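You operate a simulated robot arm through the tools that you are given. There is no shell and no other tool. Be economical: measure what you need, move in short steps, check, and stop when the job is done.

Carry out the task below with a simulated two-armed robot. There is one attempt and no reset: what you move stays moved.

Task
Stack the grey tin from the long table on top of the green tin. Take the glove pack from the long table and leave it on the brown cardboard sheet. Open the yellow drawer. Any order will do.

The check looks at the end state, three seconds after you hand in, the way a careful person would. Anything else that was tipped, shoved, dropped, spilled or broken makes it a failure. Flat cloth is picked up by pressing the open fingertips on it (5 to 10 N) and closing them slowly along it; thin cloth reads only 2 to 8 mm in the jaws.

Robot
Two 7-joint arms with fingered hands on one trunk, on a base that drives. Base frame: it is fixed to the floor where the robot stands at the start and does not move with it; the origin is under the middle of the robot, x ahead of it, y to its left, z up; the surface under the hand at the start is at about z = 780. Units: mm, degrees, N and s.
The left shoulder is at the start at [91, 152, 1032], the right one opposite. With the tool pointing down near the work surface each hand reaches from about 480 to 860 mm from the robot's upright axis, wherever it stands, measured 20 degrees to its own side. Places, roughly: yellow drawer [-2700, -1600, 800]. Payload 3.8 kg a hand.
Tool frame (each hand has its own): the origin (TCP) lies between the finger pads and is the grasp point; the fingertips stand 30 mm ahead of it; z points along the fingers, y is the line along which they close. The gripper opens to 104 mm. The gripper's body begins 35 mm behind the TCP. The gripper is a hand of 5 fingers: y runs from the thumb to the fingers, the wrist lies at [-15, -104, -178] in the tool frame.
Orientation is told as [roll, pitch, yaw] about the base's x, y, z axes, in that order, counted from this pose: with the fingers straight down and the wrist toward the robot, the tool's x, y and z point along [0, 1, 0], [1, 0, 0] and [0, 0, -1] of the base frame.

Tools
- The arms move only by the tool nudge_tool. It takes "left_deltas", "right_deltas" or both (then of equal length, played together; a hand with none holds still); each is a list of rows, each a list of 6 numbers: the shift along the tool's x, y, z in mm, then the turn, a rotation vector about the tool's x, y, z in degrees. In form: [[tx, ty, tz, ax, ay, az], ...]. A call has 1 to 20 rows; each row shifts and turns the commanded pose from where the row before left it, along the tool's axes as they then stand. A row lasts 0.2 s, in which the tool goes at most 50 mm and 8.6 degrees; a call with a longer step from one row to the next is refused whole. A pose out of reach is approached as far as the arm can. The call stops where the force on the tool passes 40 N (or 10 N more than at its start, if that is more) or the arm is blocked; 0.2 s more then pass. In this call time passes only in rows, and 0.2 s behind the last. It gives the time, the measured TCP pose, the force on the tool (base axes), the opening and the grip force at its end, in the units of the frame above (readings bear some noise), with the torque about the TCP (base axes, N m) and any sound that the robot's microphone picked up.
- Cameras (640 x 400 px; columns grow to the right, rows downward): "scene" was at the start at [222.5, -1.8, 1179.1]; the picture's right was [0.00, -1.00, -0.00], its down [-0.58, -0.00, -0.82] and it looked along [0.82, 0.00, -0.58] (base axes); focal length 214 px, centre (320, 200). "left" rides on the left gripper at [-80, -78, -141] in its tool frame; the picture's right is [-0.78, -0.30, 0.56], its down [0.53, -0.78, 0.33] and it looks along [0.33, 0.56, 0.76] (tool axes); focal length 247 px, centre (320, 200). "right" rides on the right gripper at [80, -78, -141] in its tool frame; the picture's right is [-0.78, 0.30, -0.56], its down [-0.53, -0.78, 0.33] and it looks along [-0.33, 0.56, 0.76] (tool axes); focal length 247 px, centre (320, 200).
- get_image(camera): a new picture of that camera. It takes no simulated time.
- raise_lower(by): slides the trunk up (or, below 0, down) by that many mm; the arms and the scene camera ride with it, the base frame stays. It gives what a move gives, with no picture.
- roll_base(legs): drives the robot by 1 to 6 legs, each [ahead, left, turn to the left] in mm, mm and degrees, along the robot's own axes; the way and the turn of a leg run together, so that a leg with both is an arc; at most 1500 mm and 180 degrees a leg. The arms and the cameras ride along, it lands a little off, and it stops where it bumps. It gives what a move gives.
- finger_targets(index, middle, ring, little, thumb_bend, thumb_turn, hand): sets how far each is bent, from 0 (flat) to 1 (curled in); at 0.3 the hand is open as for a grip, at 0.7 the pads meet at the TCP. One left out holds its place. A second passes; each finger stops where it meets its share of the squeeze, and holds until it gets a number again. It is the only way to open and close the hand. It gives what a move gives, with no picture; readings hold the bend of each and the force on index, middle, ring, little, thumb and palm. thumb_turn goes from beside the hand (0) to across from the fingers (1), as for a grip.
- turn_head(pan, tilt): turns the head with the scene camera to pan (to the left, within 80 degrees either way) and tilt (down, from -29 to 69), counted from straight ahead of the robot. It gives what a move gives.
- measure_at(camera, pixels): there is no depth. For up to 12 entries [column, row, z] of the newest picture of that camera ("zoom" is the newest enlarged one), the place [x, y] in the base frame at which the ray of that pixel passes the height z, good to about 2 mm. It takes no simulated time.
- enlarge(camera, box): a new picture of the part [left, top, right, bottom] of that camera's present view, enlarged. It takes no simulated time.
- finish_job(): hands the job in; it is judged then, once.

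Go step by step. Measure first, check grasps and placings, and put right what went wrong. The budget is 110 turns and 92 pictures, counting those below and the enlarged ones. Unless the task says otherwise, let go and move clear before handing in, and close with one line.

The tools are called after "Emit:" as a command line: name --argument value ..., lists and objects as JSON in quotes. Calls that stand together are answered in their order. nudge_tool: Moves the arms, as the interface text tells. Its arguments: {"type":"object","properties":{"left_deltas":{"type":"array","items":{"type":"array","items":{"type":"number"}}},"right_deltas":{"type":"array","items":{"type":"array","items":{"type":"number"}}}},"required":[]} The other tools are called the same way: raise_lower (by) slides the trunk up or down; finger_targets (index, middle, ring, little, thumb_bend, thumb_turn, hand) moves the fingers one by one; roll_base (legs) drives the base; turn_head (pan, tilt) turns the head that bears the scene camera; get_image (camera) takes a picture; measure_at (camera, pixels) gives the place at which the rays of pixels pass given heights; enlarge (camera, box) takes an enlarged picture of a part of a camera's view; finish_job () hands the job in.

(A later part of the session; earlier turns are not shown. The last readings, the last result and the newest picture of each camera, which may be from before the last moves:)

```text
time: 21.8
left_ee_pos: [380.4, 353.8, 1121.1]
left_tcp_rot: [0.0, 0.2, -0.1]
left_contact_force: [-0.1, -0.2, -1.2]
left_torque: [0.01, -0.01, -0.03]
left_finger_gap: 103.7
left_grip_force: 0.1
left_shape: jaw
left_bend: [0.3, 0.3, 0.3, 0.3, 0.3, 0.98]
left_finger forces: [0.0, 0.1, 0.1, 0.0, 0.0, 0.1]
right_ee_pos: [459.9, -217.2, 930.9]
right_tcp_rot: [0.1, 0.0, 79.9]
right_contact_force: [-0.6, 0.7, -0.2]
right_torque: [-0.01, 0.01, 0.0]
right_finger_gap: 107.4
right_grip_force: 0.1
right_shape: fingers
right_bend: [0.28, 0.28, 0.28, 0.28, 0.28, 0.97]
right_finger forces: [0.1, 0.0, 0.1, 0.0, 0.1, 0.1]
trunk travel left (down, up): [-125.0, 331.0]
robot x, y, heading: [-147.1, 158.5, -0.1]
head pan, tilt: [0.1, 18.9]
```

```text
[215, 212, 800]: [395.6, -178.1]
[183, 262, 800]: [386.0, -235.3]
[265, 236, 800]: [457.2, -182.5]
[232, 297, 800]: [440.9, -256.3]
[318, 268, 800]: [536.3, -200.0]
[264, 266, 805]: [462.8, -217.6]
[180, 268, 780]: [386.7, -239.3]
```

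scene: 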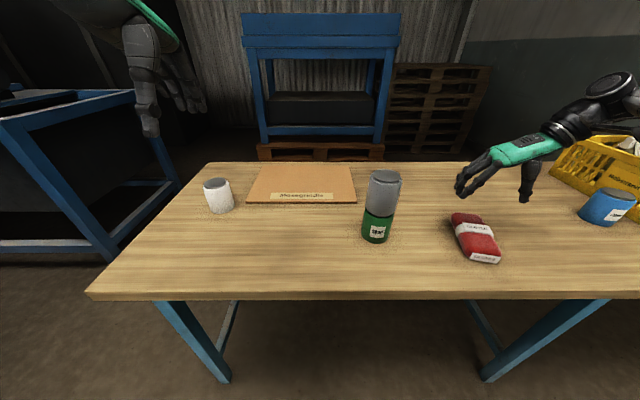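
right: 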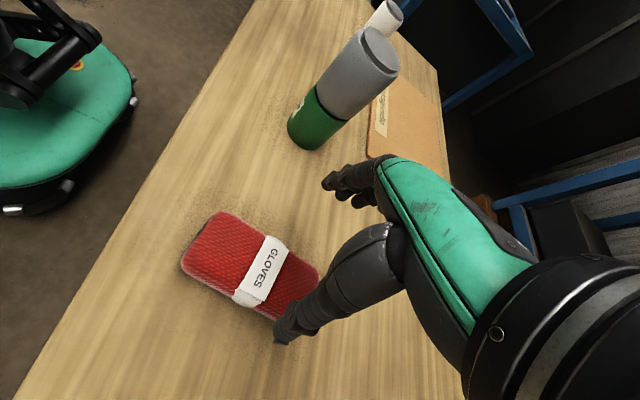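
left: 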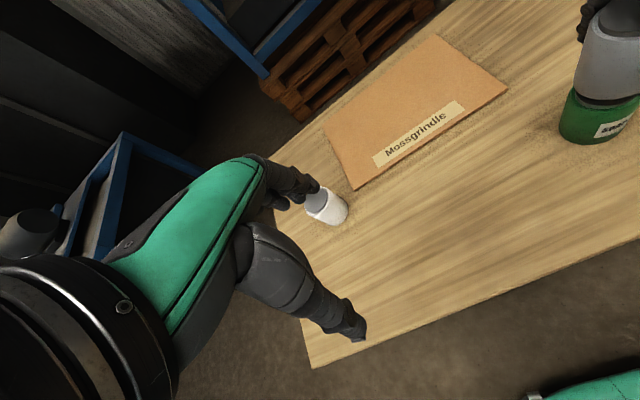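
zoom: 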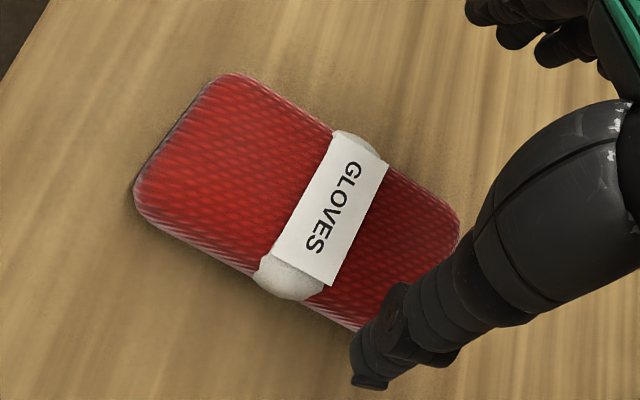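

The pack centre is at about (462,-218), directly under the TCP. I'll descend to z of about 816, with the tips about 6 mm above the table.

Emit:
nudge_tool --right_deltas '[[0, 0, 30, 0, 0, 0], [0, 0, 30, 0, 0, 0], [0, 0, 30, 0, 0, 0], [0, 0, 14, 0, 0, 0], [0, 0, 9, 0, 0, 0], [0, 0, 0, 0, 0, 0]]'

Emit:
get_image --camera "right"

Emit:
enlarge --camera "scene" --box '[400, 130, 600, 290]'

```text
time: 23.2
left_ee_pos: [379.6, 352.9, 1120.2]
left_tcp_rot: [0.0, 0.1, -0.2]
left_contact_force: [0.0, -0.1, 0.0]
left_torque: [0.02, -0.01, 0.02]
left_finger_gap: 103.9
left_grip_force: 0.0
left_shape: jaw
left_bend: [0.3, 0.3, 0.3, 0.3, 0.3, 0.98]
left_finger forces: [0.0, 0.0, 0.1, 0.1, 0.1, 0.1]
right_ee_pos: [460.1, -218.3, 818.0]
right_tcp_rot: [0.0, 0.1, 79.9]
right_contact_force: [0.6, -0.1, 0.1]
right_torque: [0.04, 0.03, -0.02]
right_finger_gap: 107.5
right_grip_force: 0.1
right_shape: fingers
right_bend: [0.28, 0.28, 0.28, 0.28, 0.28, 0.97]
right_finger forces: [0.1, 0.0, 0.1, 0.0, 0.1, 0.0]
trunk travel left (down, up): [-125.0, 331.0]
robot x, y, heading: [-146.0, 162.4, -0.2]
head pan, tilt: [0.1, 18.9]
```

```text
58 pictures are left
```

right: 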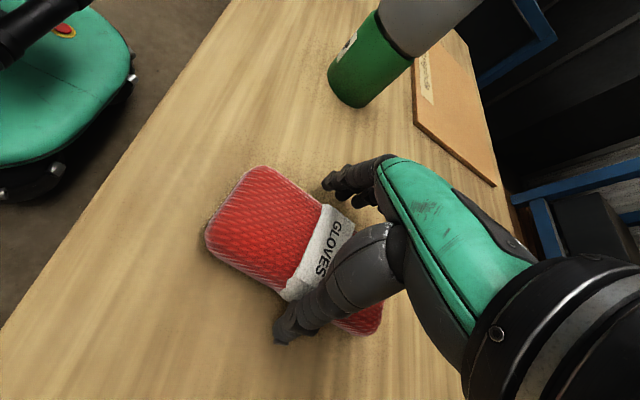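

```text
2.50 times, centred on (500, 210) of scene
```

zoom: 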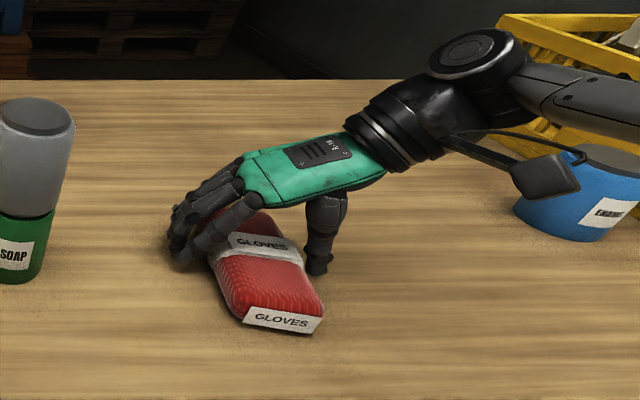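

The hand straddles the pack well. I'll lower 3 mm and close.

Emit:
nudge_tool --right_deltas '[[0, 0, 3, 0, 0, 0]]'

Emit:
finger_targets --hand "right" --index 0.6 --middle 0.6 --ring 0.6 --little 0.6 --thumb_bend 0.6

Emit:
get_image --camera "right"

```text
time: 23.6
left_ee_pos: [378.8, 354.0, 1121.9]
left_tcp_rot: [0.0, 0.2, -0.1]
left_contact_force: [-0.2, -0.2, -0.1]
left_torque: [-0.01, 0.0, -0.02]
left_finger_gap: 103.6
left_grip_force: 0.0
left_shape: jaw
left_bend: [0.3, 0.3, 0.3, 0.3, 0.3, 0.98]
left_finger forces: [0.0, 0.1, 0.1, 0.1, 0.1, 0.0]
right_ee_pos: [460.4, -218.4, 816.6]
right_tcp_rot: [0.0, 0.0, 79.8]
right_contact_force: [-0.4, -0.8, -0.1]
right_torque: [-0.01, 0.02, -0.02]
right_finger_gap: 107.3
right_grip_force: 0.1
right_shape: fingers
right_bend: [0.28, 0.28, 0.28, 0.28, 0.28, 0.97]
right_finger forces: [0.0, 0.0, 0.0, 0.0, 0.1, 0.1]
trunk travel left (down, up): [-125.0, 331.0]
robot x, y, heading: [-149.1, 160.8, -0.3]
head pan, tilt: [0.1, 18.9]
```

```text
time: 24.6
left_ee_pos: [379.2, 353.9, 1121.5]
left_tcp_rot: [0.0, 0.0, -0.1]
left_contact_force: [1.0, -0.4, -0.4]
left_torque: [-0.02, -0.01, 0.04]
left_finger_gap: 103.6
left_grip_force: 0.2
left_shape: jaw
left_bend: [0.3, 0.3, 0.3, 0.3, 0.3, 0.98]
left_finger forces: [0.0, 0.0, 0.1, 0.0, 0.0, 0.0]
right_ee_pos: [458.8, -217.0, 817.5]
right_tcp_rot: [-0.1, 0.0, 79.9]
right_contact_force: [-0.3, 1.8, 3.2]
right_torque: [0.16, -0.05, 0.06]
right_finger_gap: 76.1
right_grip_force: 30.0
right_shape: fingers
right_bend: [0.46, 0.52, 0.53, 0.56, 0.41, 0.93]
right_finger forces: [11.9, 7.7, 5.7, 5.4, 29.9, 0.1]
trunk travel left (down, up): [-125.0, 331.0]
robot x, y, heading: [-146.7, 164.5, 0.1]
head pan, tilt: [0.1, 18.9]
```

```text
56 pictures are left
```

right: 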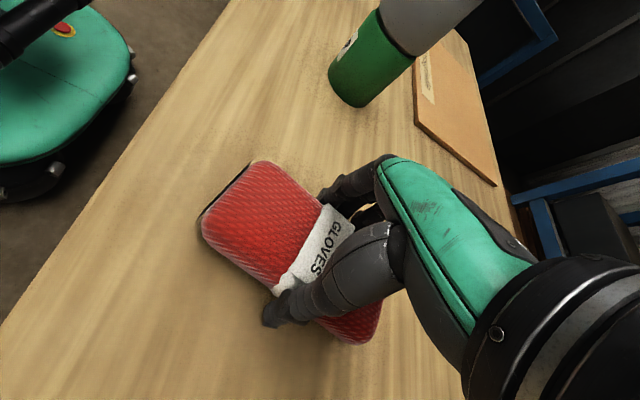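

Grip is 30 N with all four fingers bearing. I'll lift in steps.

Emit:
nudge_tool --right_deltas '[[0, 0, -8, 0, 0, 0], [0, 0, -15, 0, 0, 0], [0, 0, -25, 0, 0, 0], [0, 0, -30, 0, 0, 0], [0, 0, -35, 0, 0, 0], [0, 0, -35, 0, 0, 0], [0, 0, -35, 0, 0, 0], [0, 0, -35, 0, 0, 0]]'

Emit:
get_image --camera "right"

Emit:
get_image --camera "scene"

```text
time: 26.4
left_ee_pos: [380.5, 354.4, 1121.7]
left_tcp_rot: [0.0, -0.1, -0.1]
left_contact_force: [0.4, 0.1, 0.3]
left_torque: [0.02, 0.01, 0.04]
left_finger_gap: 103.8
left_grip_force: 0.0
left_shape: jaw
left_bend: [0.3, 0.3, 0.3, 0.3, 0.3, 0.98]
left_finger forces: [0.0, 0.0, 0.1, 0.1, 0.1, 0.1]
right_ee_pos: [460.4, -216.7, 1034.5]
right_tcp_rot: [0.0, 0.0, 79.8]
right_contact_force: [-0.6, -0.3, -1.0]
right_torque: [0.01, -0.03, 0.0]
right_finger_gap: 75.9
right_grip_force: 29.6
right_shape: fingers
right_bend: [0.46, 0.52, 0.53, 0.56, 0.41, 0.93]
right_finger forces: [12.0, 7.3, 5.3, 4.9, 29.9, 0.1]
trunk travel left (down, up): [-125.0, 331.0]
robot x, y, heading: [-150.4, 161.2, 0.3]
head pan, tilt: [0.1, 18.9]
```

```text
55 pictures are left
```

right: 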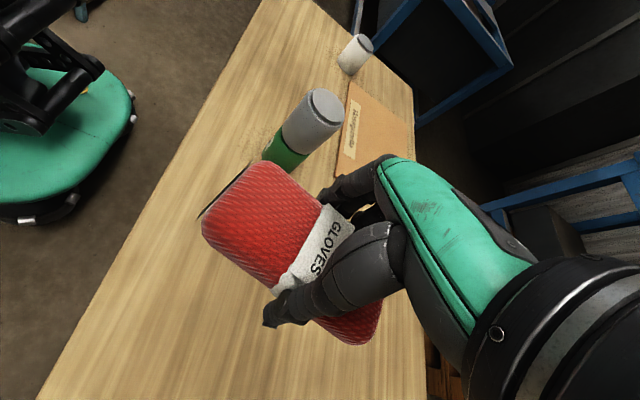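

```text
54 pictures are left
```

scene: 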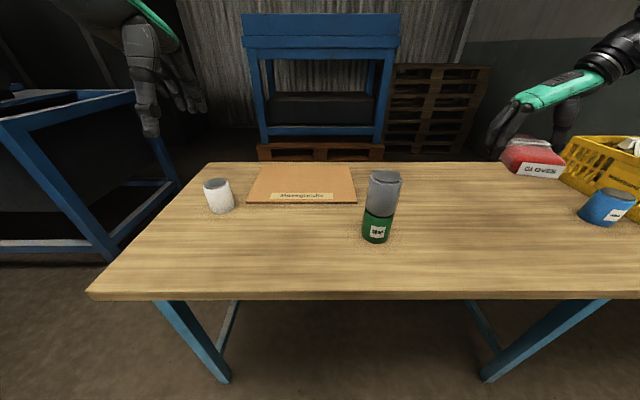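

The pack is held level with only a small load on the arm. Before driving left to reach the sheet, I'll raise the trunk so the arm clears the stack and look left at the blue frame.

Emit:
raise_lower --by 180

Emit:
turn_head --pan 55 --tilt 25

Emit:
get_image --camera "scene"

```text
time: 28.4
left_ee_pos: [381.6, 353.4, 1302.2]
left_tcp_rot: [0.0, 0.1, -0.2]
left_contact_force: [0.7, 0.0, 0.2]
left_torque: [-0.02, -0.01, 0.03]
left_finger_gap: 103.8
left_grip_force: 0.0
left_shape: jaw
left_bend: [0.3, 0.3, 0.3, 0.3, 0.3, 0.98]
left_finger forces: [0.0, 0.1, 0.0, 0.1, 0.1, 0.0]
right_ee_pos: [414.8, -217.1, 1303.0]
right_tcp_rot: [-8.2, -1.5, 79.8]
right_contact_force: [-0.2, -0.1, -1.3]
right_torque: [0.03, -0.04, 0.03]
right_finger_gap: 75.9
right_grip_force: 29.6
right_shape: fingers
right_bend: [0.46, 0.52, 0.53, 0.56, 0.41, 0.93]
right_finger forces: [12.0, 7.3, 5.3, 4.8, 29.9, 0.0]
trunk travel left (down, up): [-305.0, 151.0]
robot x, y, heading: [-146.0, 158.5, -0.1]
head pan, tilt: [0.1, 18.9]
```

```text
time: 29.6
left_ee_pos: [379.7, 354.5, 1301.9]
left_tcp_rot: [-0.1, -0.1, 0.0]
left_contact_force: [0.2, 0.3, -0.8]
left_torque: [0.0, 0.01, -0.01]
left_finger_gap: 103.7
left_grip_force: 0.1
left_shape: jaw
left_bend: [0.3, 0.3, 0.3, 0.3, 0.3, 0.98]
left_finger forces: [0.0, 0.0, 0.1, 0.0, 0.0, 0.0]
right_ee_pos: [413.0, -217.6, 1303.4]
right_tcp_rot: [-8.2, -1.4, 79.9]
right_contact_force: [-0.1, -0.6, -0.1]
right_torque: [0.04, 0.01, -0.03]
right_finger_gap: 76.2
right_grip_force: 29.9
right_shape: fingers
right_bend: [0.46, 0.52, 0.53, 0.56, 0.41, 0.93]
right_finger forces: [12.0, 7.2, 5.3, 4.9, 29.9, 0.1]
trunk travel left (down, up): [-305.0, 151.0]
robot x, y, heading: [-147.4, 160.9, -0.1]
head pan, tilt: [55.0, 25.0]
```

```text
53 pictures are left
```

scene: 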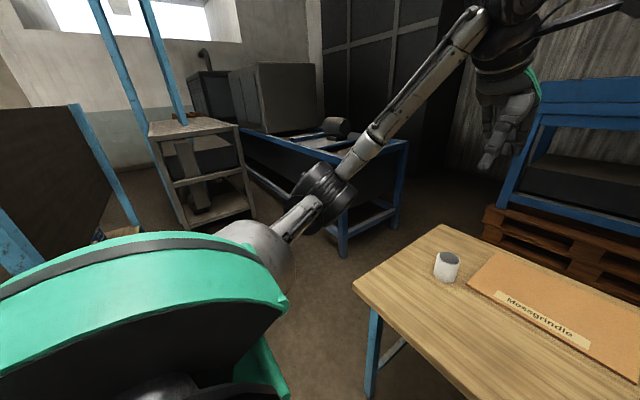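

The right hand ended higher and tilted about 8° (z 1303) after the raise. I'll look to the right side to see why.

Emit:
turn_head --pan -40 --tilt 25

Emit:
get_image --camera "scene"

Emit:
get_image --camera "right"

```text
time: 31.3
left_ee_pos: [379.7, 352.5, 1302.1]
left_tcp_rot: [-0.1, -0.1, -0.1]
left_contact_force: [1.0, 0.6, -1.2]
left_torque: [-0.02, 0.02, 0.02]
left_finger_gap: 103.8
left_grip_force: 0.0
left_shape: jaw
left_bend: [0.3, 0.3, 0.3, 0.3, 0.3, 0.98]
left_finger forces: [0.1, 0.0, 0.0, 0.0, 0.0, 0.0]
right_ee_pos: [413.5, -217.7, 1302.7]
right_tcp_rot: [-8.2, -1.5, 79.9]
right_contact_force: [0.6, -0.5, 0.2]
right_torque: [0.03, 0.0, 0.0]
right_finger_gap: 75.8
right_grip_force: 29.9
right_shape: fingers
right_bend: [0.46, 0.52, 0.53, 0.56, 0.41, 0.93]
right_finger forces: [12.0, 7.3, 5.2, 4.8, 30.0, 0.1]
trunk travel left (down, up): [-305.0, 151.0]
robot x, y, heading: [-146.0, 163.2, -0.2]
head pan, tilt: [-40.0, 25.0]
```

```text
52 pictures are left
```

scene: 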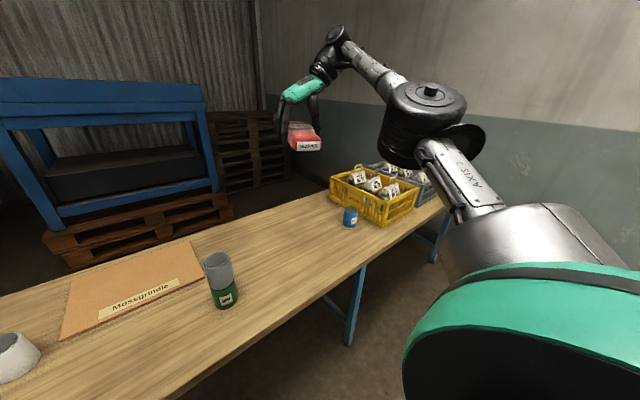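

```text
51 pictures are left
```

right: 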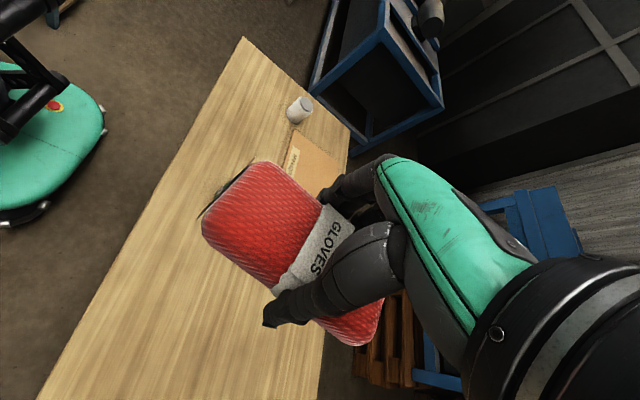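

Nothing is disturbed, the pack is still held, and the blue bench is far to the left. I'll drive to about (0,370) with the hand high.

Emit:
roll_base --legs '[[0, 210, 0], [140, 0, 0]]'

Emit:
turn_head --pan -5 --tilt 25

Emit:
nudge_tool --right_deltas '[[0, 0, 0, 0, 0, 0], [0, 0, 0, 0, 0, 0]]'

Emit:
get_image --camera "scene"

```text
time: 33.9
left_ee_pos: [519.5, 564.5, 1302.1]
left_tcp_rot: [0.0, 0.0, 0.0]
left_contact_force: [-0.4, 0.6, 0.2]
left_torque: [-0.02, 0.0, 0.02]
left_finger_gap: 103.5
left_grip_force: 0.0
left_shape: jaw
left_bend: [0.3, 0.3, 0.3, 0.3, 0.3, 0.98]
left_finger forces: [0.0, 0.1, 0.0, 0.1, 0.0, 0.0]
right_ee_pos: [556.1, -7.5, 1305.3]
right_tcp_rot: [-8.4, -1.5, 80.1]
right_contact_force: [-0.3, 0.9, -0.8]
right_torque: [-0.01, -0.01, 0.01]
right_finger_gap: 75.8
right_grip_force: 29.4
right_shape: fingers
right_bend: [0.46, 0.52, 0.53, 0.56, 0.41, 0.93]
right_finger forces: [12.0, 7.3, 5.3, 4.8, 29.9, 0.1]
trunk travel left (down, up): [-305.0, 151.0]
robot x, y, heading: [-6.3, 369.6, -0.1]
head pan, tilt: [-40.0, 25.0]
```

```text
time: 34.9
left_ee_pos: [521.5, 564.9, 1302.7]
left_tcp_rot: [0.0, 0.0, -0.1]
left_contact_force: [0.3, -0.8, 0.6]
left_torque: [-0.01, 0.03, 0.01]
left_finger_gap: 104.0
left_grip_force: 0.1
left_shape: jaw
left_bend: [0.3, 0.3, 0.3, 0.3, 0.3, 0.98]
left_finger forces: [0.0, 0.0, 0.0, 0.0, 0.0, 0.0]
right_ee_pos: [557.9, -5.8, 1305.1]
right_tcp_rot: [-8.3, -1.6, 80.0]
right_contact_force: [0.0, -0.7, -0.9]
right_torque: [0.02, 0.0, -0.01]
right_finger_gap: 76.0
right_grip_force: 30.0
right_shape: fingers
right_bend: [0.46, 0.52, 0.53, 0.56, 0.41, 0.93]
right_finger forces: [12.0, 7.3, 5.4, 4.8, 29.8, 0.0]
trunk travel left (down, up): [-305.0, 151.0]
robot x, y, heading: [-1.9, 374.3, 0.0]
head pan, tilt: [-5.0, 25.0]
```

```text
time: 35.5
left_ee_pos: [521.2, 564.2, 1301.3]
left_tcp_rot: [0.0, -0.1, -0.1]
left_contact_force: [-0.2, -0.5, -0.3]
left_torque: [0.02, 0.0, 0.02]
left_finger_gap: 103.6
left_grip_force: 0.0
left_shape: jaw
left_bend: [0.3, 0.3, 0.3, 0.3, 0.3, 0.98]
left_finger forces: [0.1, 0.1, 0.0, 0.0, 0.0, 0.0]
right_ee_pos: [558.6, -6.5, 1304.8]
right_tcp_rot: [-8.3, -1.5, 80.1]
right_contact_force: [-0.9, -0.2, -0.8]
right_torque: [0.01, -0.03, -0.01]
right_finger_gap: 76.1
right_grip_force: 29.4
right_shape: fingers
right_bend: [0.46, 0.52, 0.53, 0.56, 0.41, 0.93]
right_finger forces: [12.0, 7.4, 5.3, 4.8, 29.9, 0.0]
trunk travel left (down, up): [-305.0, 151.0]
robot x, y, heading: [-3.9, 369.2, 0.2]
head pan, tilt: [-5.0, 25.0]
```

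```text
50 pictures are left
```

scene: 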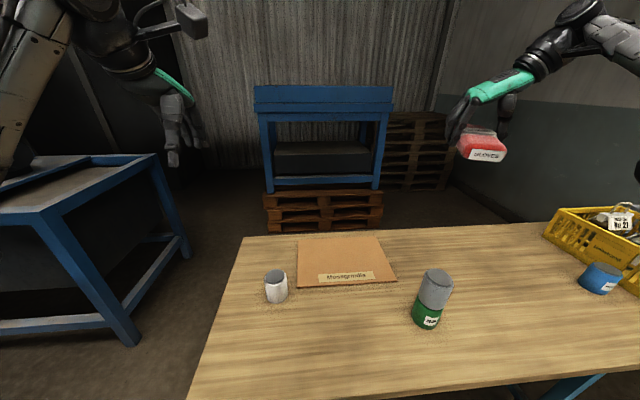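

The robot is placed well. I'll undo the tilt and turn the hand back to yaw 0 while lowering somewhat, still high above the stack.

Emit:
nudge_tool --right_deltas '[[0, 0, 0, -7.9, 2.9, 0], [0, 0, 12, 0, 0, 8], [0, 0, 12, 0, 0, 8], [0, 0, 12, 0, 0, 8], [0, 0, 12, 0, 0, 8], [0, 0, 12, 0, 0, 8], [0, 0, 12, 0, 0, 8], [0, 0, 12, 0, 0, 8], [0, 0, 12, 0, 0, 8], [0, 0, 12, 0, 0, 8], [0, 0, 12, 0, 0, 8]]'

Emit:
get_image --camera "right"

```text
time: 37.9
left_ee_pos: [523.0, 564.1, 1301.2]
left_tcp_rot: [0.0, 0.1, 0.0]
left_contact_force: [0.2, 0.2, 0.2]
left_torque: [0.0, -0.01, -0.03]
left_finger_gap: 103.9
left_grip_force: 0.1
left_shape: jaw
left_bend: [0.3, 0.3, 0.3, 0.3, 0.3, 0.98]
left_finger forces: [0.1, 0.1, 0.1, 0.1, 0.0, 0.0]
right_ee_pos: [556.3, -14.3, 1148.3]
right_tcp_rot: [8.3, -7.0, 0.0]
right_contact_force: [-0.3, -0.3, 0.1]
right_torque: [-0.01, 0.0, -0.02]
right_finger_gap: 75.9
right_grip_force: 29.4
right_shape: fingers
right_bend: [0.46, 0.52, 0.54, 0.56, 0.41, 0.93]
right_finger forces: [11.9, 7.0, 5.2, 4.9, 29.6, 0.0]
right hand out of reach, approached as far as the arm can: row 1
trunk travel left (down, up): [-305.0, 151.0]
robot x, y, heading: [-3.5, 371.3, 0.2]
head pan, tilt: [-5.0, 25.0]
```

```text
49 pictures are left
```

right: 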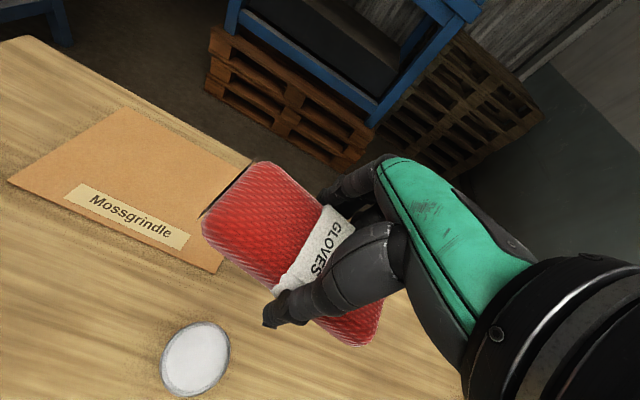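

The tilt remains (roll 8.3, pitch -7), so I'll correct it with two small rows and translate toward the sheet.

Emit:
nudge_tool --right_deltas '[[0, 0, 0, 3.5, -4.15, 0], [0, 0, 0, 3.5, -4.15, 0], [30, 25, 15, 0, 0, 0], [30, 25, 15, 0, 0, 0], [30, 25, 15, 0, 0, 0]]'

```text
time: 39.1
left_ee_pos: [523.9, 565.2, 1301.9]
left_tcp_rot: [0.1, 0.1, 0.0]
left_contact_force: [0.4, -0.3, -1.3]
left_torque: [0.0, 0.0, 0.0]
left_finger_gap: 103.7
left_grip_force: 0.0
left_shape: jaw
left_bend: [0.3, 0.3, 0.3, 0.3, 0.3, 0.98]
left_finger forces: [0.1, 0.0, 0.0, 0.1, 0.0, 0.0]
right_ee_pos: [632.4, 77.5, 1102.1]
right_tcp_rot: [-0.1, 0.1, 0.6]
right_contact_force: [-0.5, 1.6, -1.1]
right_torque: [0.0, 0.0, -0.02]
right_finger_gap: 76.0
right_grip_force: 30.0
right_shape: fingers
right_bend: [0.46, 0.52, 0.54, 0.56, 0.41, 0.93]
right_finger forces: [12.0, 7.1, 5.3, 4.8, 29.5, 0.1]
trunk travel left (down, up): [-305.0, 151.0]
robot x, y, heading: [-4.1, 370.8, 0.1]
head pan, tilt: [-5.0, 25.0]
```

The hand is level now. I'll move above the sheet to about (740,210,905).

Emit:
nudge_tool --right_deltas '[[22, 18, 33, 0, 0, 0], [22, 18, 33, 0, 0, 0], [22, 18, 33, 0, 0, 0], [22, 18, 33, 0, 0, 0], [22, 18, 33, 0, 0, 0], [22, 18, 33, 0, 0, 0]]'

Emit:
get_image --camera "scene"

Emit:
get_image --camera "right"

```text
time: 40.5
left_ee_pos: [521.9, 564.6, 1302.2]
left_tcp_rot: [0.1, 0.0, 0.1]
left_contact_force: [0.1, -0.6, -0.1]
left_torque: [0.0, 0.02, 0.03]
left_finger_gap: 103.8
left_grip_force: 0.0
left_shape: jaw
left_bend: [0.3, 0.3, 0.3, 0.3, 0.3, 0.98]
left_finger forces: [0.0, 0.0, 0.1, 0.0, 0.1, 0.1]
right_ee_pos: [629.8, 159.8, 962.7]
right_tcp_rot: [-0.1, -0.1, 0.6]
right_contact_force: [-0.6, -0.1, -0.2]
right_torque: [0.02, -0.02, -0.01]
right_finger_gap: 75.8
right_grip_force: 28.9
right_shape: fingers
right_bend: [0.46, 0.52, 0.54, 0.56, 0.41, 0.93]
right_finger forces: [12.1, 7.1, 5.2, 4.7, 29.3, 0.0]
right hand out of reach, approached as far as the arm can: row 3, 4, 5, 6
trunk travel left (down, up): [-305.0, 151.0]
robot x, y, heading: [-3.1, 368.5, 0.1]
head pan, tilt: [-5.0, 25.0]
```

```text
48 pictures are left
```

scene: 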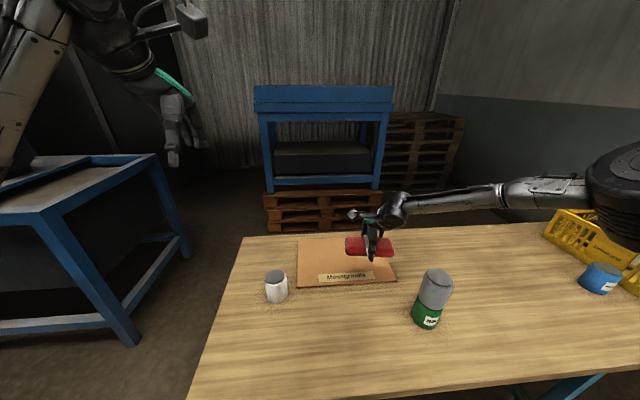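

```text
47 pictures are left
```

right: 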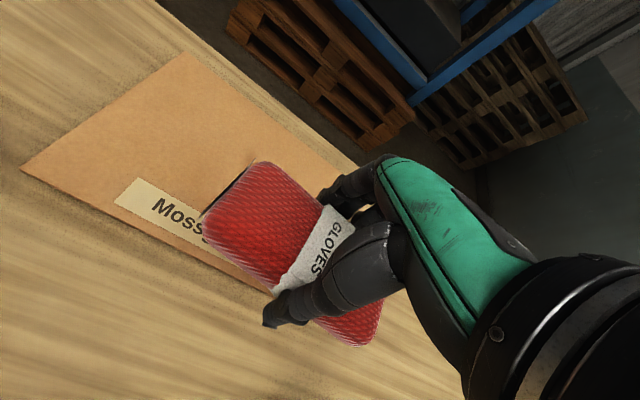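

The hand stopped at (630,160,963) because the raised trunk and dropped elbow limit its reach. I'll measure the surroundings to choose a better base pose.

Emit:
measure_at --camera "scene" --pixels '[[135, 345, 0], [190, 258, 0], [277, 302, 780], [190, 400, 780], [244, 237, 780], [45, 210, 800], [155, 155, 800], [297, 240, 783], [300, 287, 783], [396, 280, 783], [381, 237, 783]]'

Emit:
enlarge --camera "scene" --box '[330, 120, 640, 330]'

```text
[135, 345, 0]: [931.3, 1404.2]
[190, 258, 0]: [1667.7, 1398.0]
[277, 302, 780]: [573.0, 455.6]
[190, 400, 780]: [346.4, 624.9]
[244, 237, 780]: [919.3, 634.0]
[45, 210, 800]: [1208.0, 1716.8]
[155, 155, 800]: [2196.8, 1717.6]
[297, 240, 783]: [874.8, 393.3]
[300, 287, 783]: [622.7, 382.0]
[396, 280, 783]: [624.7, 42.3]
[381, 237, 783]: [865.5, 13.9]
```

```text
1.90 times, centred on (485, 225) of scene
```

zoom: 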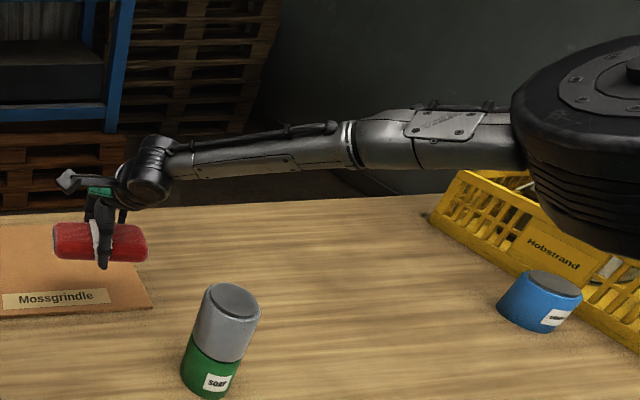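

The low elbow is the problem, because the original trunk height gave an elbow-up arm. I'll bring the hand back up to the home pose and check the elbow.

Emit:
nudge_tool --right_deltas '[[0, 0, -40, 0, 0, 0], [-8, -17, -37, 0, 0, 0], [-8, -17, -37, 0, 0, 0], [-8, -17, -37, 0, 0, 0], [-8, -17, -37, 0, 0, 0], [-8, -17, -37, 0, 0, 0], [-8, -17, -37, 0, 0, 0], [-8, -17, -37, 0, 0, 0], [-8, -17, -27, 0, 0, 0]]'

Emit:
turn_head --pan -35 --tilt 20

Emit:
get_image --camera "scene"

```text
time: 42.5
left_ee_pos: [521.5, 564.3, 1303.0]
left_tcp_rot: [0.0, -0.1, -0.1]
left_contact_force: [-0.6, 0.3, 1.0]
left_torque: [0.0, -0.02, -0.01]
left_finger_gap: 103.7
left_grip_force: 0.1
left_shape: jaw
left_bend: [0.3, 0.3, 0.3, 0.3, 0.3, 0.98]
left_finger forces: [0.1, 0.1, 0.1, 0.1, 0.0, 0.1]
right_ee_pos: [491.5, 93.8, 1287.2]
right_tcp_rot: [0.0, 0.1, 0.5]
right_contact_force: [0.1, -0.5, -1.6]
right_torque: [-0.01, -0.01, -0.02]
right_finger_gap: 75.6
right_grip_force: 28.5
right_shape: fingers
right_bend: [0.46, 0.53, 0.54, 0.56, 0.41, 0.93]
right_finger forces: [11.5, 6.9, 5.0, 4.5, 28.7, 0.0]
trunk travel left (down, up): [-305.0, 151.0]
robot x, y, heading: [-3.3, 372.4, -0.1]
head pan, tilt: [-5.0, 25.0]
```

```text
time: 43.5
left_ee_pos: [523.1, 564.3, 1302.7]
left_tcp_rot: [0.0, 0.1, 0.1]
left_contact_force: [0.3, 0.1, -1.1]
left_torque: [-0.01, 0.02, 0.01]
left_finger_gap: 103.8
left_grip_force: 0.1
left_shape: jaw
left_bend: [0.3, 0.3, 0.3, 0.3, 0.3, 0.98]
left_finger forces: [0.0, 0.0, 0.1, 0.0, 0.0, 0.0]
right_ee_pos: [493.0, 94.6, 1285.9]
right_tcp_rot: [-0.1, 0.0, 0.6]
right_contact_force: [-0.2, 0.0, -1.1]
right_torque: [0.03, 0.0, 0.01]
right_finger_gap: 75.6
right_grip_force: 28.3
right_shape: fingers
right_bend: [0.46, 0.53, 0.54, 0.56, 0.41, 0.93]
right_finger forces: [11.5, 7.0, 5.1, 4.6, 28.6, 0.1]
trunk travel left (down, up): [-305.0, 151.0]
robot x, y, heading: [-4.9, 369.6, 0.1]
head pan, tilt: [-35.0, 20.0]
```

```text
45 pictures are left
```

scene: 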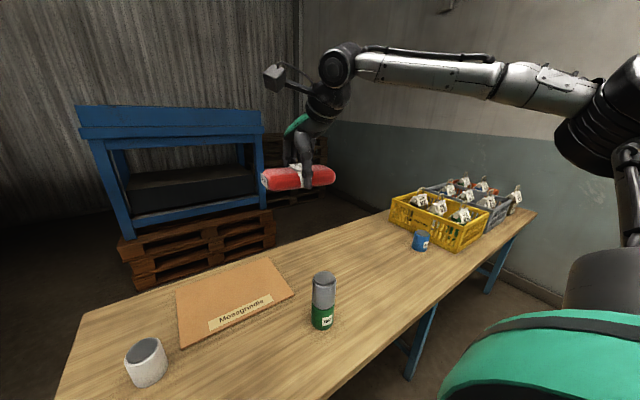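

The elbow sits out to the right, level with the camera. I'll return the trunk to its original height here, well clear of everything, and see whether the arm takes its earlier shape.

Emit:
raise_lower --by -180

Emit:
get_image --camera "scene"

```text
time: 45.5
left_ee_pos: [520.8, 563.8, 1122.9]
left_tcp_rot: [-0.1, 0.1, 0.0]
left_contact_force: [-0.1, 0.5, -0.2]
left_torque: [0.0, 0.03, 0.02]
left_finger_gap: 103.7
left_grip_force: 0.2
left_shape: jaw
left_bend: [0.3, 0.3, 0.3, 0.3, 0.3, 0.98]
left_finger forces: [0.0, 0.0, 0.0, 0.1, 0.0, 0.0]
right_ee_pos: [493.2, 96.2, 1107.9]
right_tcp_rot: [-0.1, 0.1, 0.6]
right_contact_force: [0.2, 0.2, -0.6]
right_torque: [0.01, 0.01, 0.04]
right_finger_gap: 75.7
right_grip_force: 28.4
right_shape: fingers
right_bend: [0.46, 0.53, 0.54, 0.56, 0.41, 0.93]
right_finger forces: [11.6, 7.0, 5.1, 4.5, 28.6, 0.1]
trunk travel left (down, up): [-125.0, 331.0]
robot x, y, heading: [-5.0, 366.7, 0.1]
head pan, tilt: [-35.0, 20.0]
```

```text
44 pictures are left
```

scene: 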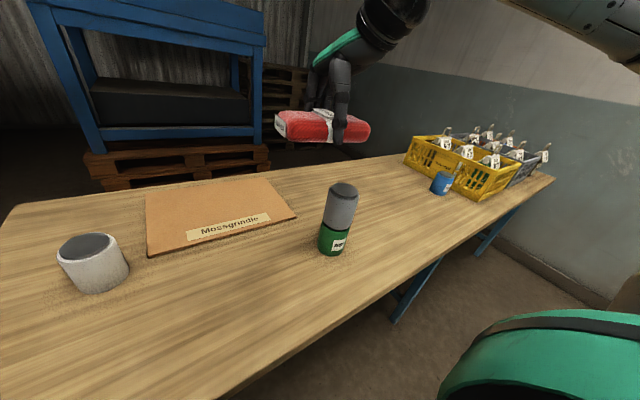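

The arm is now elbow-up, with the forearm at top right above camera height. I'll drive 50 mm left, then move over the sheet at z of about 960.

Emit:
roll_base --legs '[[0, 55, 0]]'

Emit:
nudge_tool --right_deltas '[[9, 35, 0, 0, 0, 0], [9, 35, 10, 0, 0, 0], [9, 35, 20, 0, 0, 0], [9, 35, 20, 0, 0, 0], [9, 35, 30, 0, 0, 0], [9, 35, 30, 0, 0, 0], [9, 32, 30, 0, 0, 0]]'

Emit:
get_image --camera "scene"

```text
time: 46.4
left_ee_pos: [522.9, 618.8, 1121.5]
left_tcp_rot: [0.0, 0.0, 0.0]
left_contact_force: [0.0, 0.3, -0.4]
left_torque: [-0.02, -0.02, 0.01]
left_finger_gap: 103.8
left_grip_force: 0.0
left_shape: jaw
left_bend: [0.3, 0.3, 0.3, 0.3, 0.3, 0.98]
left_finger forces: [0.0, 0.0, 0.1, 0.0, 0.1, 0.0]
right_ee_pos: [493.6, 148.4, 1106.6]
right_tcp_rot: [0.0, 0.0, 0.4]
right_contact_force: [0.1, -0.1, -2.3]
right_torque: [-0.03, -0.01, 0.0]
right_finger_gap: 75.5
right_grip_force: 29.1
right_shape: fingers
right_bend: [0.46, 0.53, 0.54, 0.56, 0.41, 0.93]
right_finger forces: [11.6, 7.0, 5.1, 4.5, 28.7, 0.0]
trunk travel left (down, up): [-125.0, 331.0]
robot x, y, heading: [-3.2, 427.3, -0.1]
head pan, tilt: [-35.0, 20.0]
```

```text
time: 48.0
left_ee_pos: [525.1, 616.5, 1119.4]
left_tcp_rot: [0.0, 0.1, -0.1]
left_contact_force: [-0.2, -0.6, 0.7]
left_torque: [0.02, 0.01, 0.0]
left_finger_gap: 103.8
left_grip_force: 0.2
left_shape: jaw
left_bend: [0.3, 0.3, 0.3, 0.3, 0.3, 0.98]
left_finger forces: [0.0, 0.1, 0.0, 0.0, 0.0, 0.0]
right_ee_pos: [738.3, 212.4, 963.7]
right_tcp_rot: [-0.2, 0.2, 0.4]
right_contact_force: [-0.3, -0.1, -0.5]
right_torque: [0.03, 0.01, -0.02]
right_finger_gap: 75.7
right_grip_force: 28.5
right_shape: fingers
right_bend: [0.46, 0.53, 0.54, 0.56, 0.41, 0.93]
right_finger forces: [11.7, 7.0, 5.1, 4.5, 28.6, 0.0]
trunk travel left (down, up): [-125.0, 331.0]
robot x, y, heading: [-2.7, 424.2, -0.3]
head pan, tilt: [-35.0, 20.0]
```

```text
43 pictures are left
```

scene: 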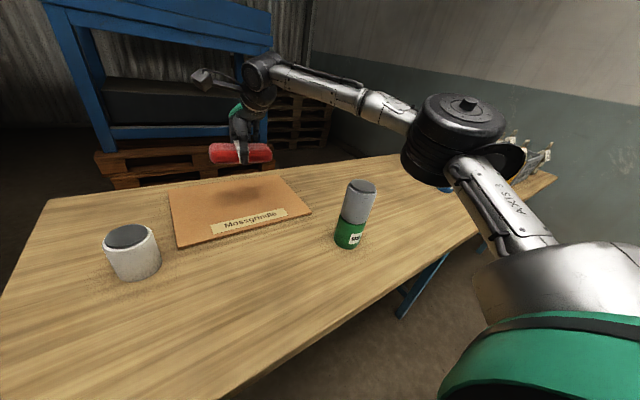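

The hand is over the sheet at (738,212), and the forearm passes about 130 mm left of the stack. I'll lower partway and check clearance.

Emit:
nudge_tool --right_deltas '[[0, 0, 20, 0, 0, 0], [0, 0, 20, 0, 0, 0], [0, 0, 20, 0, 0, 0], [0, 0, 20, 0, 0, 0]]'

Emit:
get_image --camera "scene"

Emit:
get_image --camera "right"

```text
time: 49.0
left_ee_pos: [523.0, 617.9, 1120.2]
left_tcp_rot: [0.0, 0.2, 0.0]
left_contact_force: [0.0, 0.3, 0.0]
left_torque: [0.01, 0.02, 0.03]
left_finger_gap: 103.7
left_grip_force: 0.1
left_shape: jaw
left_bend: [0.3, 0.3, 0.3, 0.3, 0.3, 0.98]
left_finger forces: [0.0, 0.0, 0.1, 0.0, 0.0, 0.0]
right_ee_pos: [737.1, 215.4, 886.7]
right_tcp_rot: [0.0, 0.1, 0.6]
right_contact_force: [-0.2, -0.9, -1.3]
right_torque: [-0.01, 0.01, 0.01]
right_finger_gap: 75.9
right_grip_force: 28.4
right_shape: fingers
right_bend: [0.46, 0.53, 0.54, 0.56, 0.41, 0.93]
right_finger forces: [11.8, 7.0, 5.0, 4.5, 28.8, 0.0]
trunk travel left (down, up): [-125.0, 331.0]
robot x, y, heading: [-1.2, 423.0, -0.1]
head pan, tilt: [-35.0, 20.0]
```

```text
42 pictures are left
```

scene: 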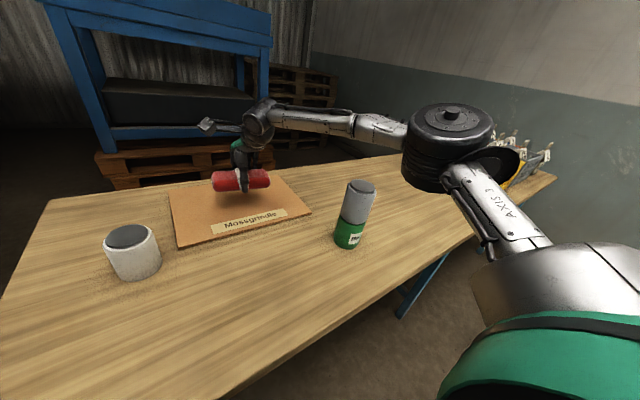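

```text
41 pictures are left
```

right: 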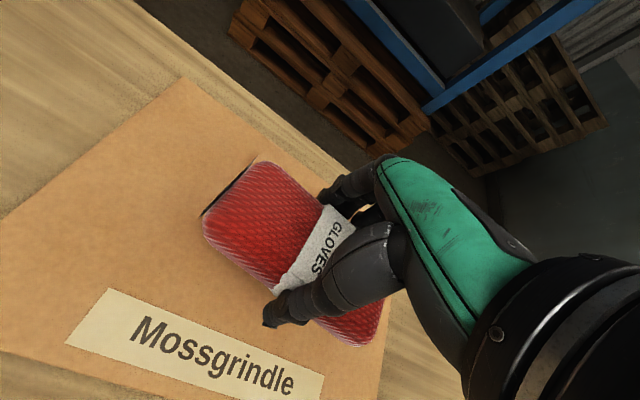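

The elbow stays high and clear of the stack. I'll lower until the pack is just above the sheet, then touch down gently.

Emit:
nudge_tool --right_deltas '[[0, 0, 20, 0, 0, 0], [0, 0, 20, 0, 0, 0], [0, 0, 12, 0, 0, 0], [0, 0, 6, 0, 0, 0], [0, 0, 3, 0, 0, 0], [0, 0, 0, 0, 0, 0]]'

Emit:
enlarge --camera "scene" --box '[150, 80, 420, 260]'

```text
time: 50.4
left_ee_pos: [521.6, 618.0, 1122.0]
left_tcp_rot: [0.0, 0.0, 0.0]
left_contact_force: [0.8, -0.2, 0.3]
left_torque: [0.01, -0.01, 0.0]
left_finger_gap: 103.5
left_grip_force: 0.1
left_shape: jaw
left_bend: [0.3, 0.3, 0.3, 0.3, 0.3, 0.98]
left_finger forces: [0.1, 0.0, 0.0, 0.1, 0.1, 0.0]
right_ee_pos: [734.5, 213.4, 827.5]
right_tcp_rot: [0.0, -0.1, 0.6]
right_contact_force: [0.5, -0.4, 5.3]
right_torque: [-0.07, -0.14, 0.02]
right_finger_gap: 75.9
right_grip_force: 29.2
right_shape: fingers
right_bend: [0.46, 0.53, 0.54, 0.56, 0.41, 0.93]
right_finger forces: [11.6, 7.4, 5.5, 4.6, 29.3, 0.1]
trunk travel left (down, up): [-125.0, 331.0]
robot x, y, heading: [-3.6, 427.1, 0.0]
head pan, tilt: [-35.0, 20.0]
```

```text
2.22 times, centred on (285, 170) of scene
```

zoom: 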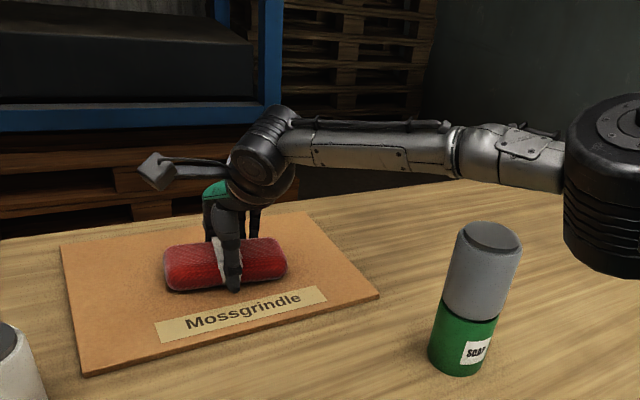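

There is 5 N of contact and the pack rests on the sheet. I'll open in two stages.

Emit:
finger_targets --hand "right" --index 0.4 --middle 0.45 --ring 0.46 --little 0.48 --thumb_bend 0.36

Emit:
finger_targets --hand "right" --index 0.26 --middle 0.26 --ring 0.26 --little 0.26 --thumb_bend 0.26

Emit:
nudge_tool --right_deltas '[[0, 0, -10, 0, 0, 0], [0, 0, -20, 0, 0, 0], [0, 0, -30, 0, 0, 0], [0, 0, -35, 0, 0, 0], [0, 0, -40, 0, 0, 0], [0, 0, -40, 0, 0, 0]]'

Emit:
get_image --camera "scene"

Emit:
get_image --camera "right"

```text
time: 51.4
left_ee_pos: [521.6, 617.8, 1121.9]
left_tcp_rot: [0.1, 0.0, 0.0]
left_contact_force: [0.1, -0.2, -0.7]
left_torque: [-0.01, 0.0, -0.01]
left_finger_gap: 103.5
left_grip_force: 0.0
left_shape: jaw
left_bend: [0.3, 0.3, 0.3, 0.3, 0.3, 0.98]
left_finger forces: [0.0, 0.0, 0.0, 0.0, 0.0, 0.0]
right_ee_pos: [734.5, 214.0, 825.8]
right_tcp_rot: [-0.1, 0.1, 0.5]
right_contact_force: [-0.8, 0.7, 1.0]
right_torque: [0.02, 0.0, -0.07]
right_finger_gap: 85.5
right_grip_force: 2.1
right_shape: fingers
right_bend: [0.4, 0.45, 0.46, 0.48, 0.35, 0.97]
right_finger forces: [0.5, 0.3, 0.1, 0.2, 2.3, 0.0]
trunk travel left (down, up): [-125.0, 331.0]
robot x, y, heading: [-3.7, 424.5, 0.1]
head pan, tilt: [-35.0, 20.0]
```

```text
time: 52.4
left_ee_pos: [523.6, 618.1, 1121.6]
left_tcp_rot: [0.0, 0.0, 0.0]
left_contact_force: [0.1, 0.3, 0.3]
left_torque: [0.03, 0.04, 0.0]
left_finger_gap: 103.6
left_grip_force: 0.1
left_shape: jaw
left_bend: [0.3, 0.3, 0.3, 0.3, 0.3, 0.98]
left_finger forces: [0.0, 0.0, 0.1, 0.0, 0.0, 0.0]
right_ee_pos: [734.8, 214.6, 826.3]
right_tcp_rot: [0.0, 0.2, 0.4]
right_contact_force: [-0.1, -0.8, 0.0]
right_torque: [-0.01, 0.01, 0.0]
right_finger_gap: 111.9
right_grip_force: 0.1
right_shape: fingers
right_bend: [0.26, 0.26, 0.26, 0.26, 0.26, 0.97]
right_finger forces: [0.1, 0.0, 0.1, 0.1, 0.1, 0.0]
trunk travel left (down, up): [-125.0, 331.0]
robot x, y, heading: [-5.8, 424.1, 0.3]
head pan, tilt: [-35.0, 20.0]
```

```text
time: 53.8
left_ee_pos: [523.6, 618.0, 1122.3]
left_tcp_rot: [0.0, 0.0, 0.0]
left_contact_force: [0.5, -1.1, -0.9]
left_torque: [-0.01, 0.03, 0.0]
left_finger_gap: 103.8
left_grip_force: 0.1
left_shape: jaw
left_bend: [0.3, 0.3, 0.3, 0.3, 0.3, 0.98]
left_finger forces: [0.0, 0.1, 0.0, 0.1, 0.1, 0.1]
right_ee_pos: [733.9, 208.9, 1002.2]
right_tcp_rot: [0.1, 0.1, 0.5]
right_contact_force: [-0.4, -0.7, -0.7]
right_torque: [0.02, -0.04, -0.02]
right_finger_gap: 111.9
right_grip_force: 0.1
right_shape: fingers
right_bend: [0.26, 0.26, 0.26, 0.26, 0.26, 0.97]
right_finger forces: [0.0, 0.1, 0.0, 0.1, 0.0, 0.0]
right hand out of reach, approached as far as the arm can: row 6
trunk travel left (down, up): [-125.0, 331.0]
robot x, y, heading: [-7.1, 425.3, -0.1]
head pan, tilt: [-35.0, 20.0]
```

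```text
39 pictures are left
```

scene: 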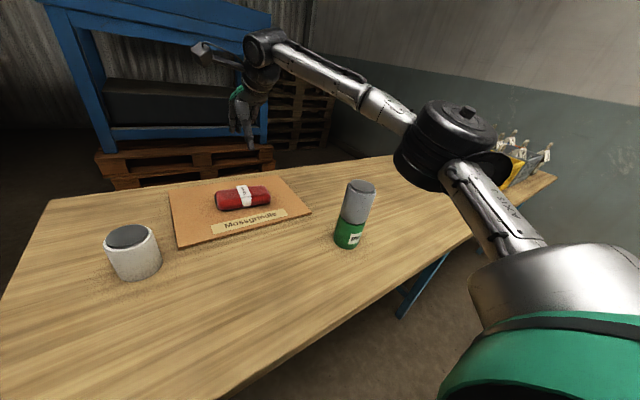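

```text
38 pictures are left
```

right: 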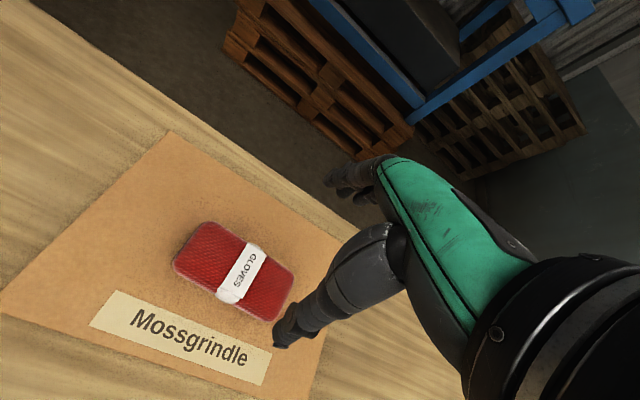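

The gloves lie flat on the sheet. I'll retract the right hand to its home pose and look to the right for the way to the drawer.

Emit:
nudge_tool --right_deltas '[[-6, -35, -12, 0, 0, 0], [-6, -35, -12, 0, 0, 0], [-6, -35, -12, 0, 0, 0], [-6, -35, -12, 0, 0, 0], [-6, -35, -12, 0, 0, 0], [-6, -35, -12, 0, 0, 0], [-6, -35, -14, 0, 0, 0], [-6, -27, -14, 0, 0, 0]]'

Emit:
turn_head --pan -80 --tilt 10

Emit:
get_image --camera "scene"

```text
time: 55.6
left_ee_pos: [521.6, 617.0, 1122.3]
left_tcp_rot: [-0.1, -0.1, 0.0]
left_contact_force: [0.0, 0.3, 0.1]
left_torque: [0.0, -0.01, 0.0]
left_finger_gap: 104.1
left_grip_force: 0.1
left_shape: jaw
left_bend: [0.3, 0.3, 0.3, 0.3, 0.3, 0.98]
left_finger forces: [0.0, 0.0, 0.0, 0.0, 0.0, 0.0]
right_ee_pos: [462.3, 158.5, 1100.7]
right_tcp_rot: [0.0, 0.1, 0.5]
right_contact_force: [-0.4, -0.3, -0.7]
right_torque: [0.04, -0.01, -0.02]
right_finger_gap: 112.1
right_grip_force: 0.0
right_shape: fingers
right_bend: [0.26, 0.26, 0.26, 0.26, 0.26, 0.97]
right_finger forces: [0.1, 0.1, 0.1, 0.1, 0.0, 0.1]
trunk travel left (down, up): [-125.0, 331.0]
robot x, y, heading: [-6.2, 423.0, 0.1]
head pan, tilt: [-35.0, 20.0]
```

```text
time: 56.7
left_ee_pos: [523.3, 618.2, 1121.8]
left_tcp_rot: [0.0, 0.1, 0.1]
left_contact_force: [-0.3, -0.1, 0.5]
left_torque: [-0.03, 0.0, 0.03]
left_finger_gap: 103.6
left_grip_force: 0.0
left_shape: jaw
left_bend: [0.3, 0.3, 0.3, 0.3, 0.3, 0.98]
left_finger forces: [0.0, 0.0, 0.1, 0.0, 0.0, 0.0]
right_ee_pos: [463.8, 160.1, 1100.7]
right_tcp_rot: [-0.1, 0.2, 0.4]
right_contact_force: [-0.3, -0.4, -0.3]
right_torque: [0.01, 0.0, 0.02]
right_finger_gap: 112.4
right_grip_force: 0.1
right_shape: fingers
right_bend: [0.26, 0.26, 0.26, 0.26, 0.26, 0.97]
right_finger forces: [0.0, 0.1, 0.0, 0.1, 0.0, 0.0]
trunk travel left (down, up): [-125.0, 331.0]
robot x, y, heading: [-7.3, 426.6, 0.0]
head pan, tilt: [-80.0, 10.0]
```

```text
37 pictures are left
```

scene: 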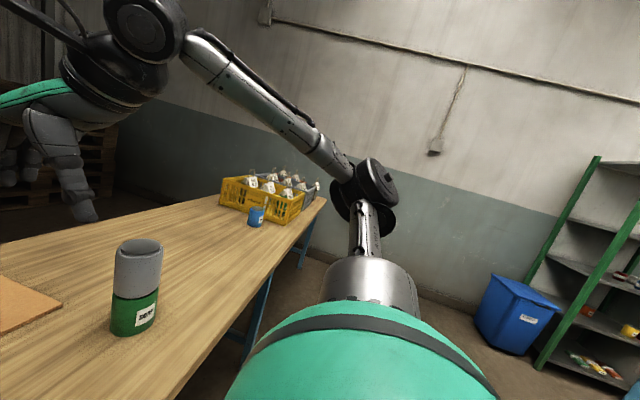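

The right side is free. I'll back away from the table, turn right 90° and look.

Emit:
roll_base --legs '[[-500, 0, 0], [0, 0, -90]]'

Emit:
turn_head --pan -40 --tilt 5

Emit:
get_image --camera "scene"

```text
time: 61.4
left_ee_pos: [44.6, 307.5, 1122.4]
left_tcp_rot: [0.2, 0.1, -24.9]
left_contact_force: [0.7, -0.9, -0.5]
left_torque: [0.03, -0.01, 0.01]
left_finger_gap: 103.9
left_grip_force: 0.1
left_shape: jaw
left_bend: [0.3, 0.3, 0.3, 0.3, 0.3, 0.97]
left_finger forces: [0.0, 0.0, 0.0, 0.0, 0.0, 0.0]
right_ee_pos: [-202.7, -82.2, 1099.8]
right_tcp_rot: [0.1, 0.2, -24.5]
right_contact_force: [-0.4, -1.8, -0.3]
right_torque: [0.04, -0.03, 0.02]
right_finger_gap: 112.1
right_grip_force: 0.1
right_shape: fingers
right_bend: [0.26, 0.26, 0.26, 0.26, 0.26, 0.98]
right_finger forces: [0.0, 0.0, 0.1, 0.0, 0.0, 0.1]
trunk travel left (down, up): [-125.0, 331.0]
robot x, y, heading: [-511.5, 354.1, -25.0]
head pan, tilt: [-80.0, 10.0]
stopped in leg 2: the robot was blocked; the commanded pose is now the measured one
```

```text
time: 62.5
left_ee_pos: [45.7, 311.2, 1121.7]
left_tcp_rot: [0.0, 0.0, -24.9]
left_contact_force: [-0.7, 0.2, -0.8]
left_torque: [0.0, 0.02, 0.02]
left_finger_gap: 103.9
left_grip_force: 0.0
left_shape: jaw
left_bend: [0.3, 0.3, 0.3, 0.3, 0.3, 0.97]
left_finger forces: [0.0, 0.1, 0.1, 0.0, 0.1, 0.0]
right_ee_pos: [-202.4, -80.9, 1099.8]
right_tcp_rot: [-0.1, 0.1, -24.4]
right_contact_force: [0.2, -0.4, 0.2]
right_torque: [-0.02, 0.0, 0.0]
right_finger_gap: 112.2
right_grip_force: 0.1
right_shape: fingers
right_bend: [0.26, 0.26, 0.26, 0.26, 0.26, 0.98]
right_finger forces: [0.0, 0.0, 0.0, 0.1, 0.0, 0.0]
trunk travel left (down, up): [-125.0, 331.0]
robot x, y, heading: [-514.3, 356.7, -25.0]
head pan, tilt: [-40.0, 5.0]
```

```text
36 pictures are left
```

scene: 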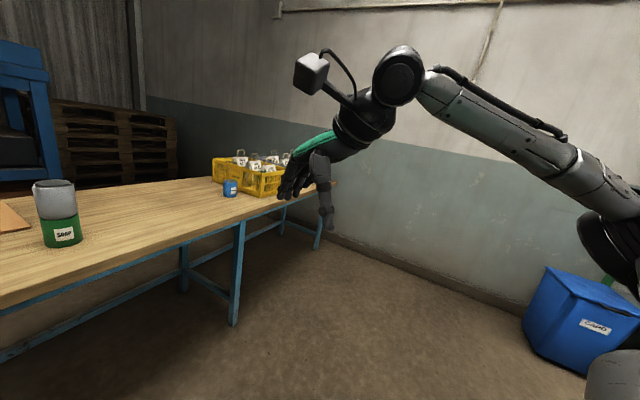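

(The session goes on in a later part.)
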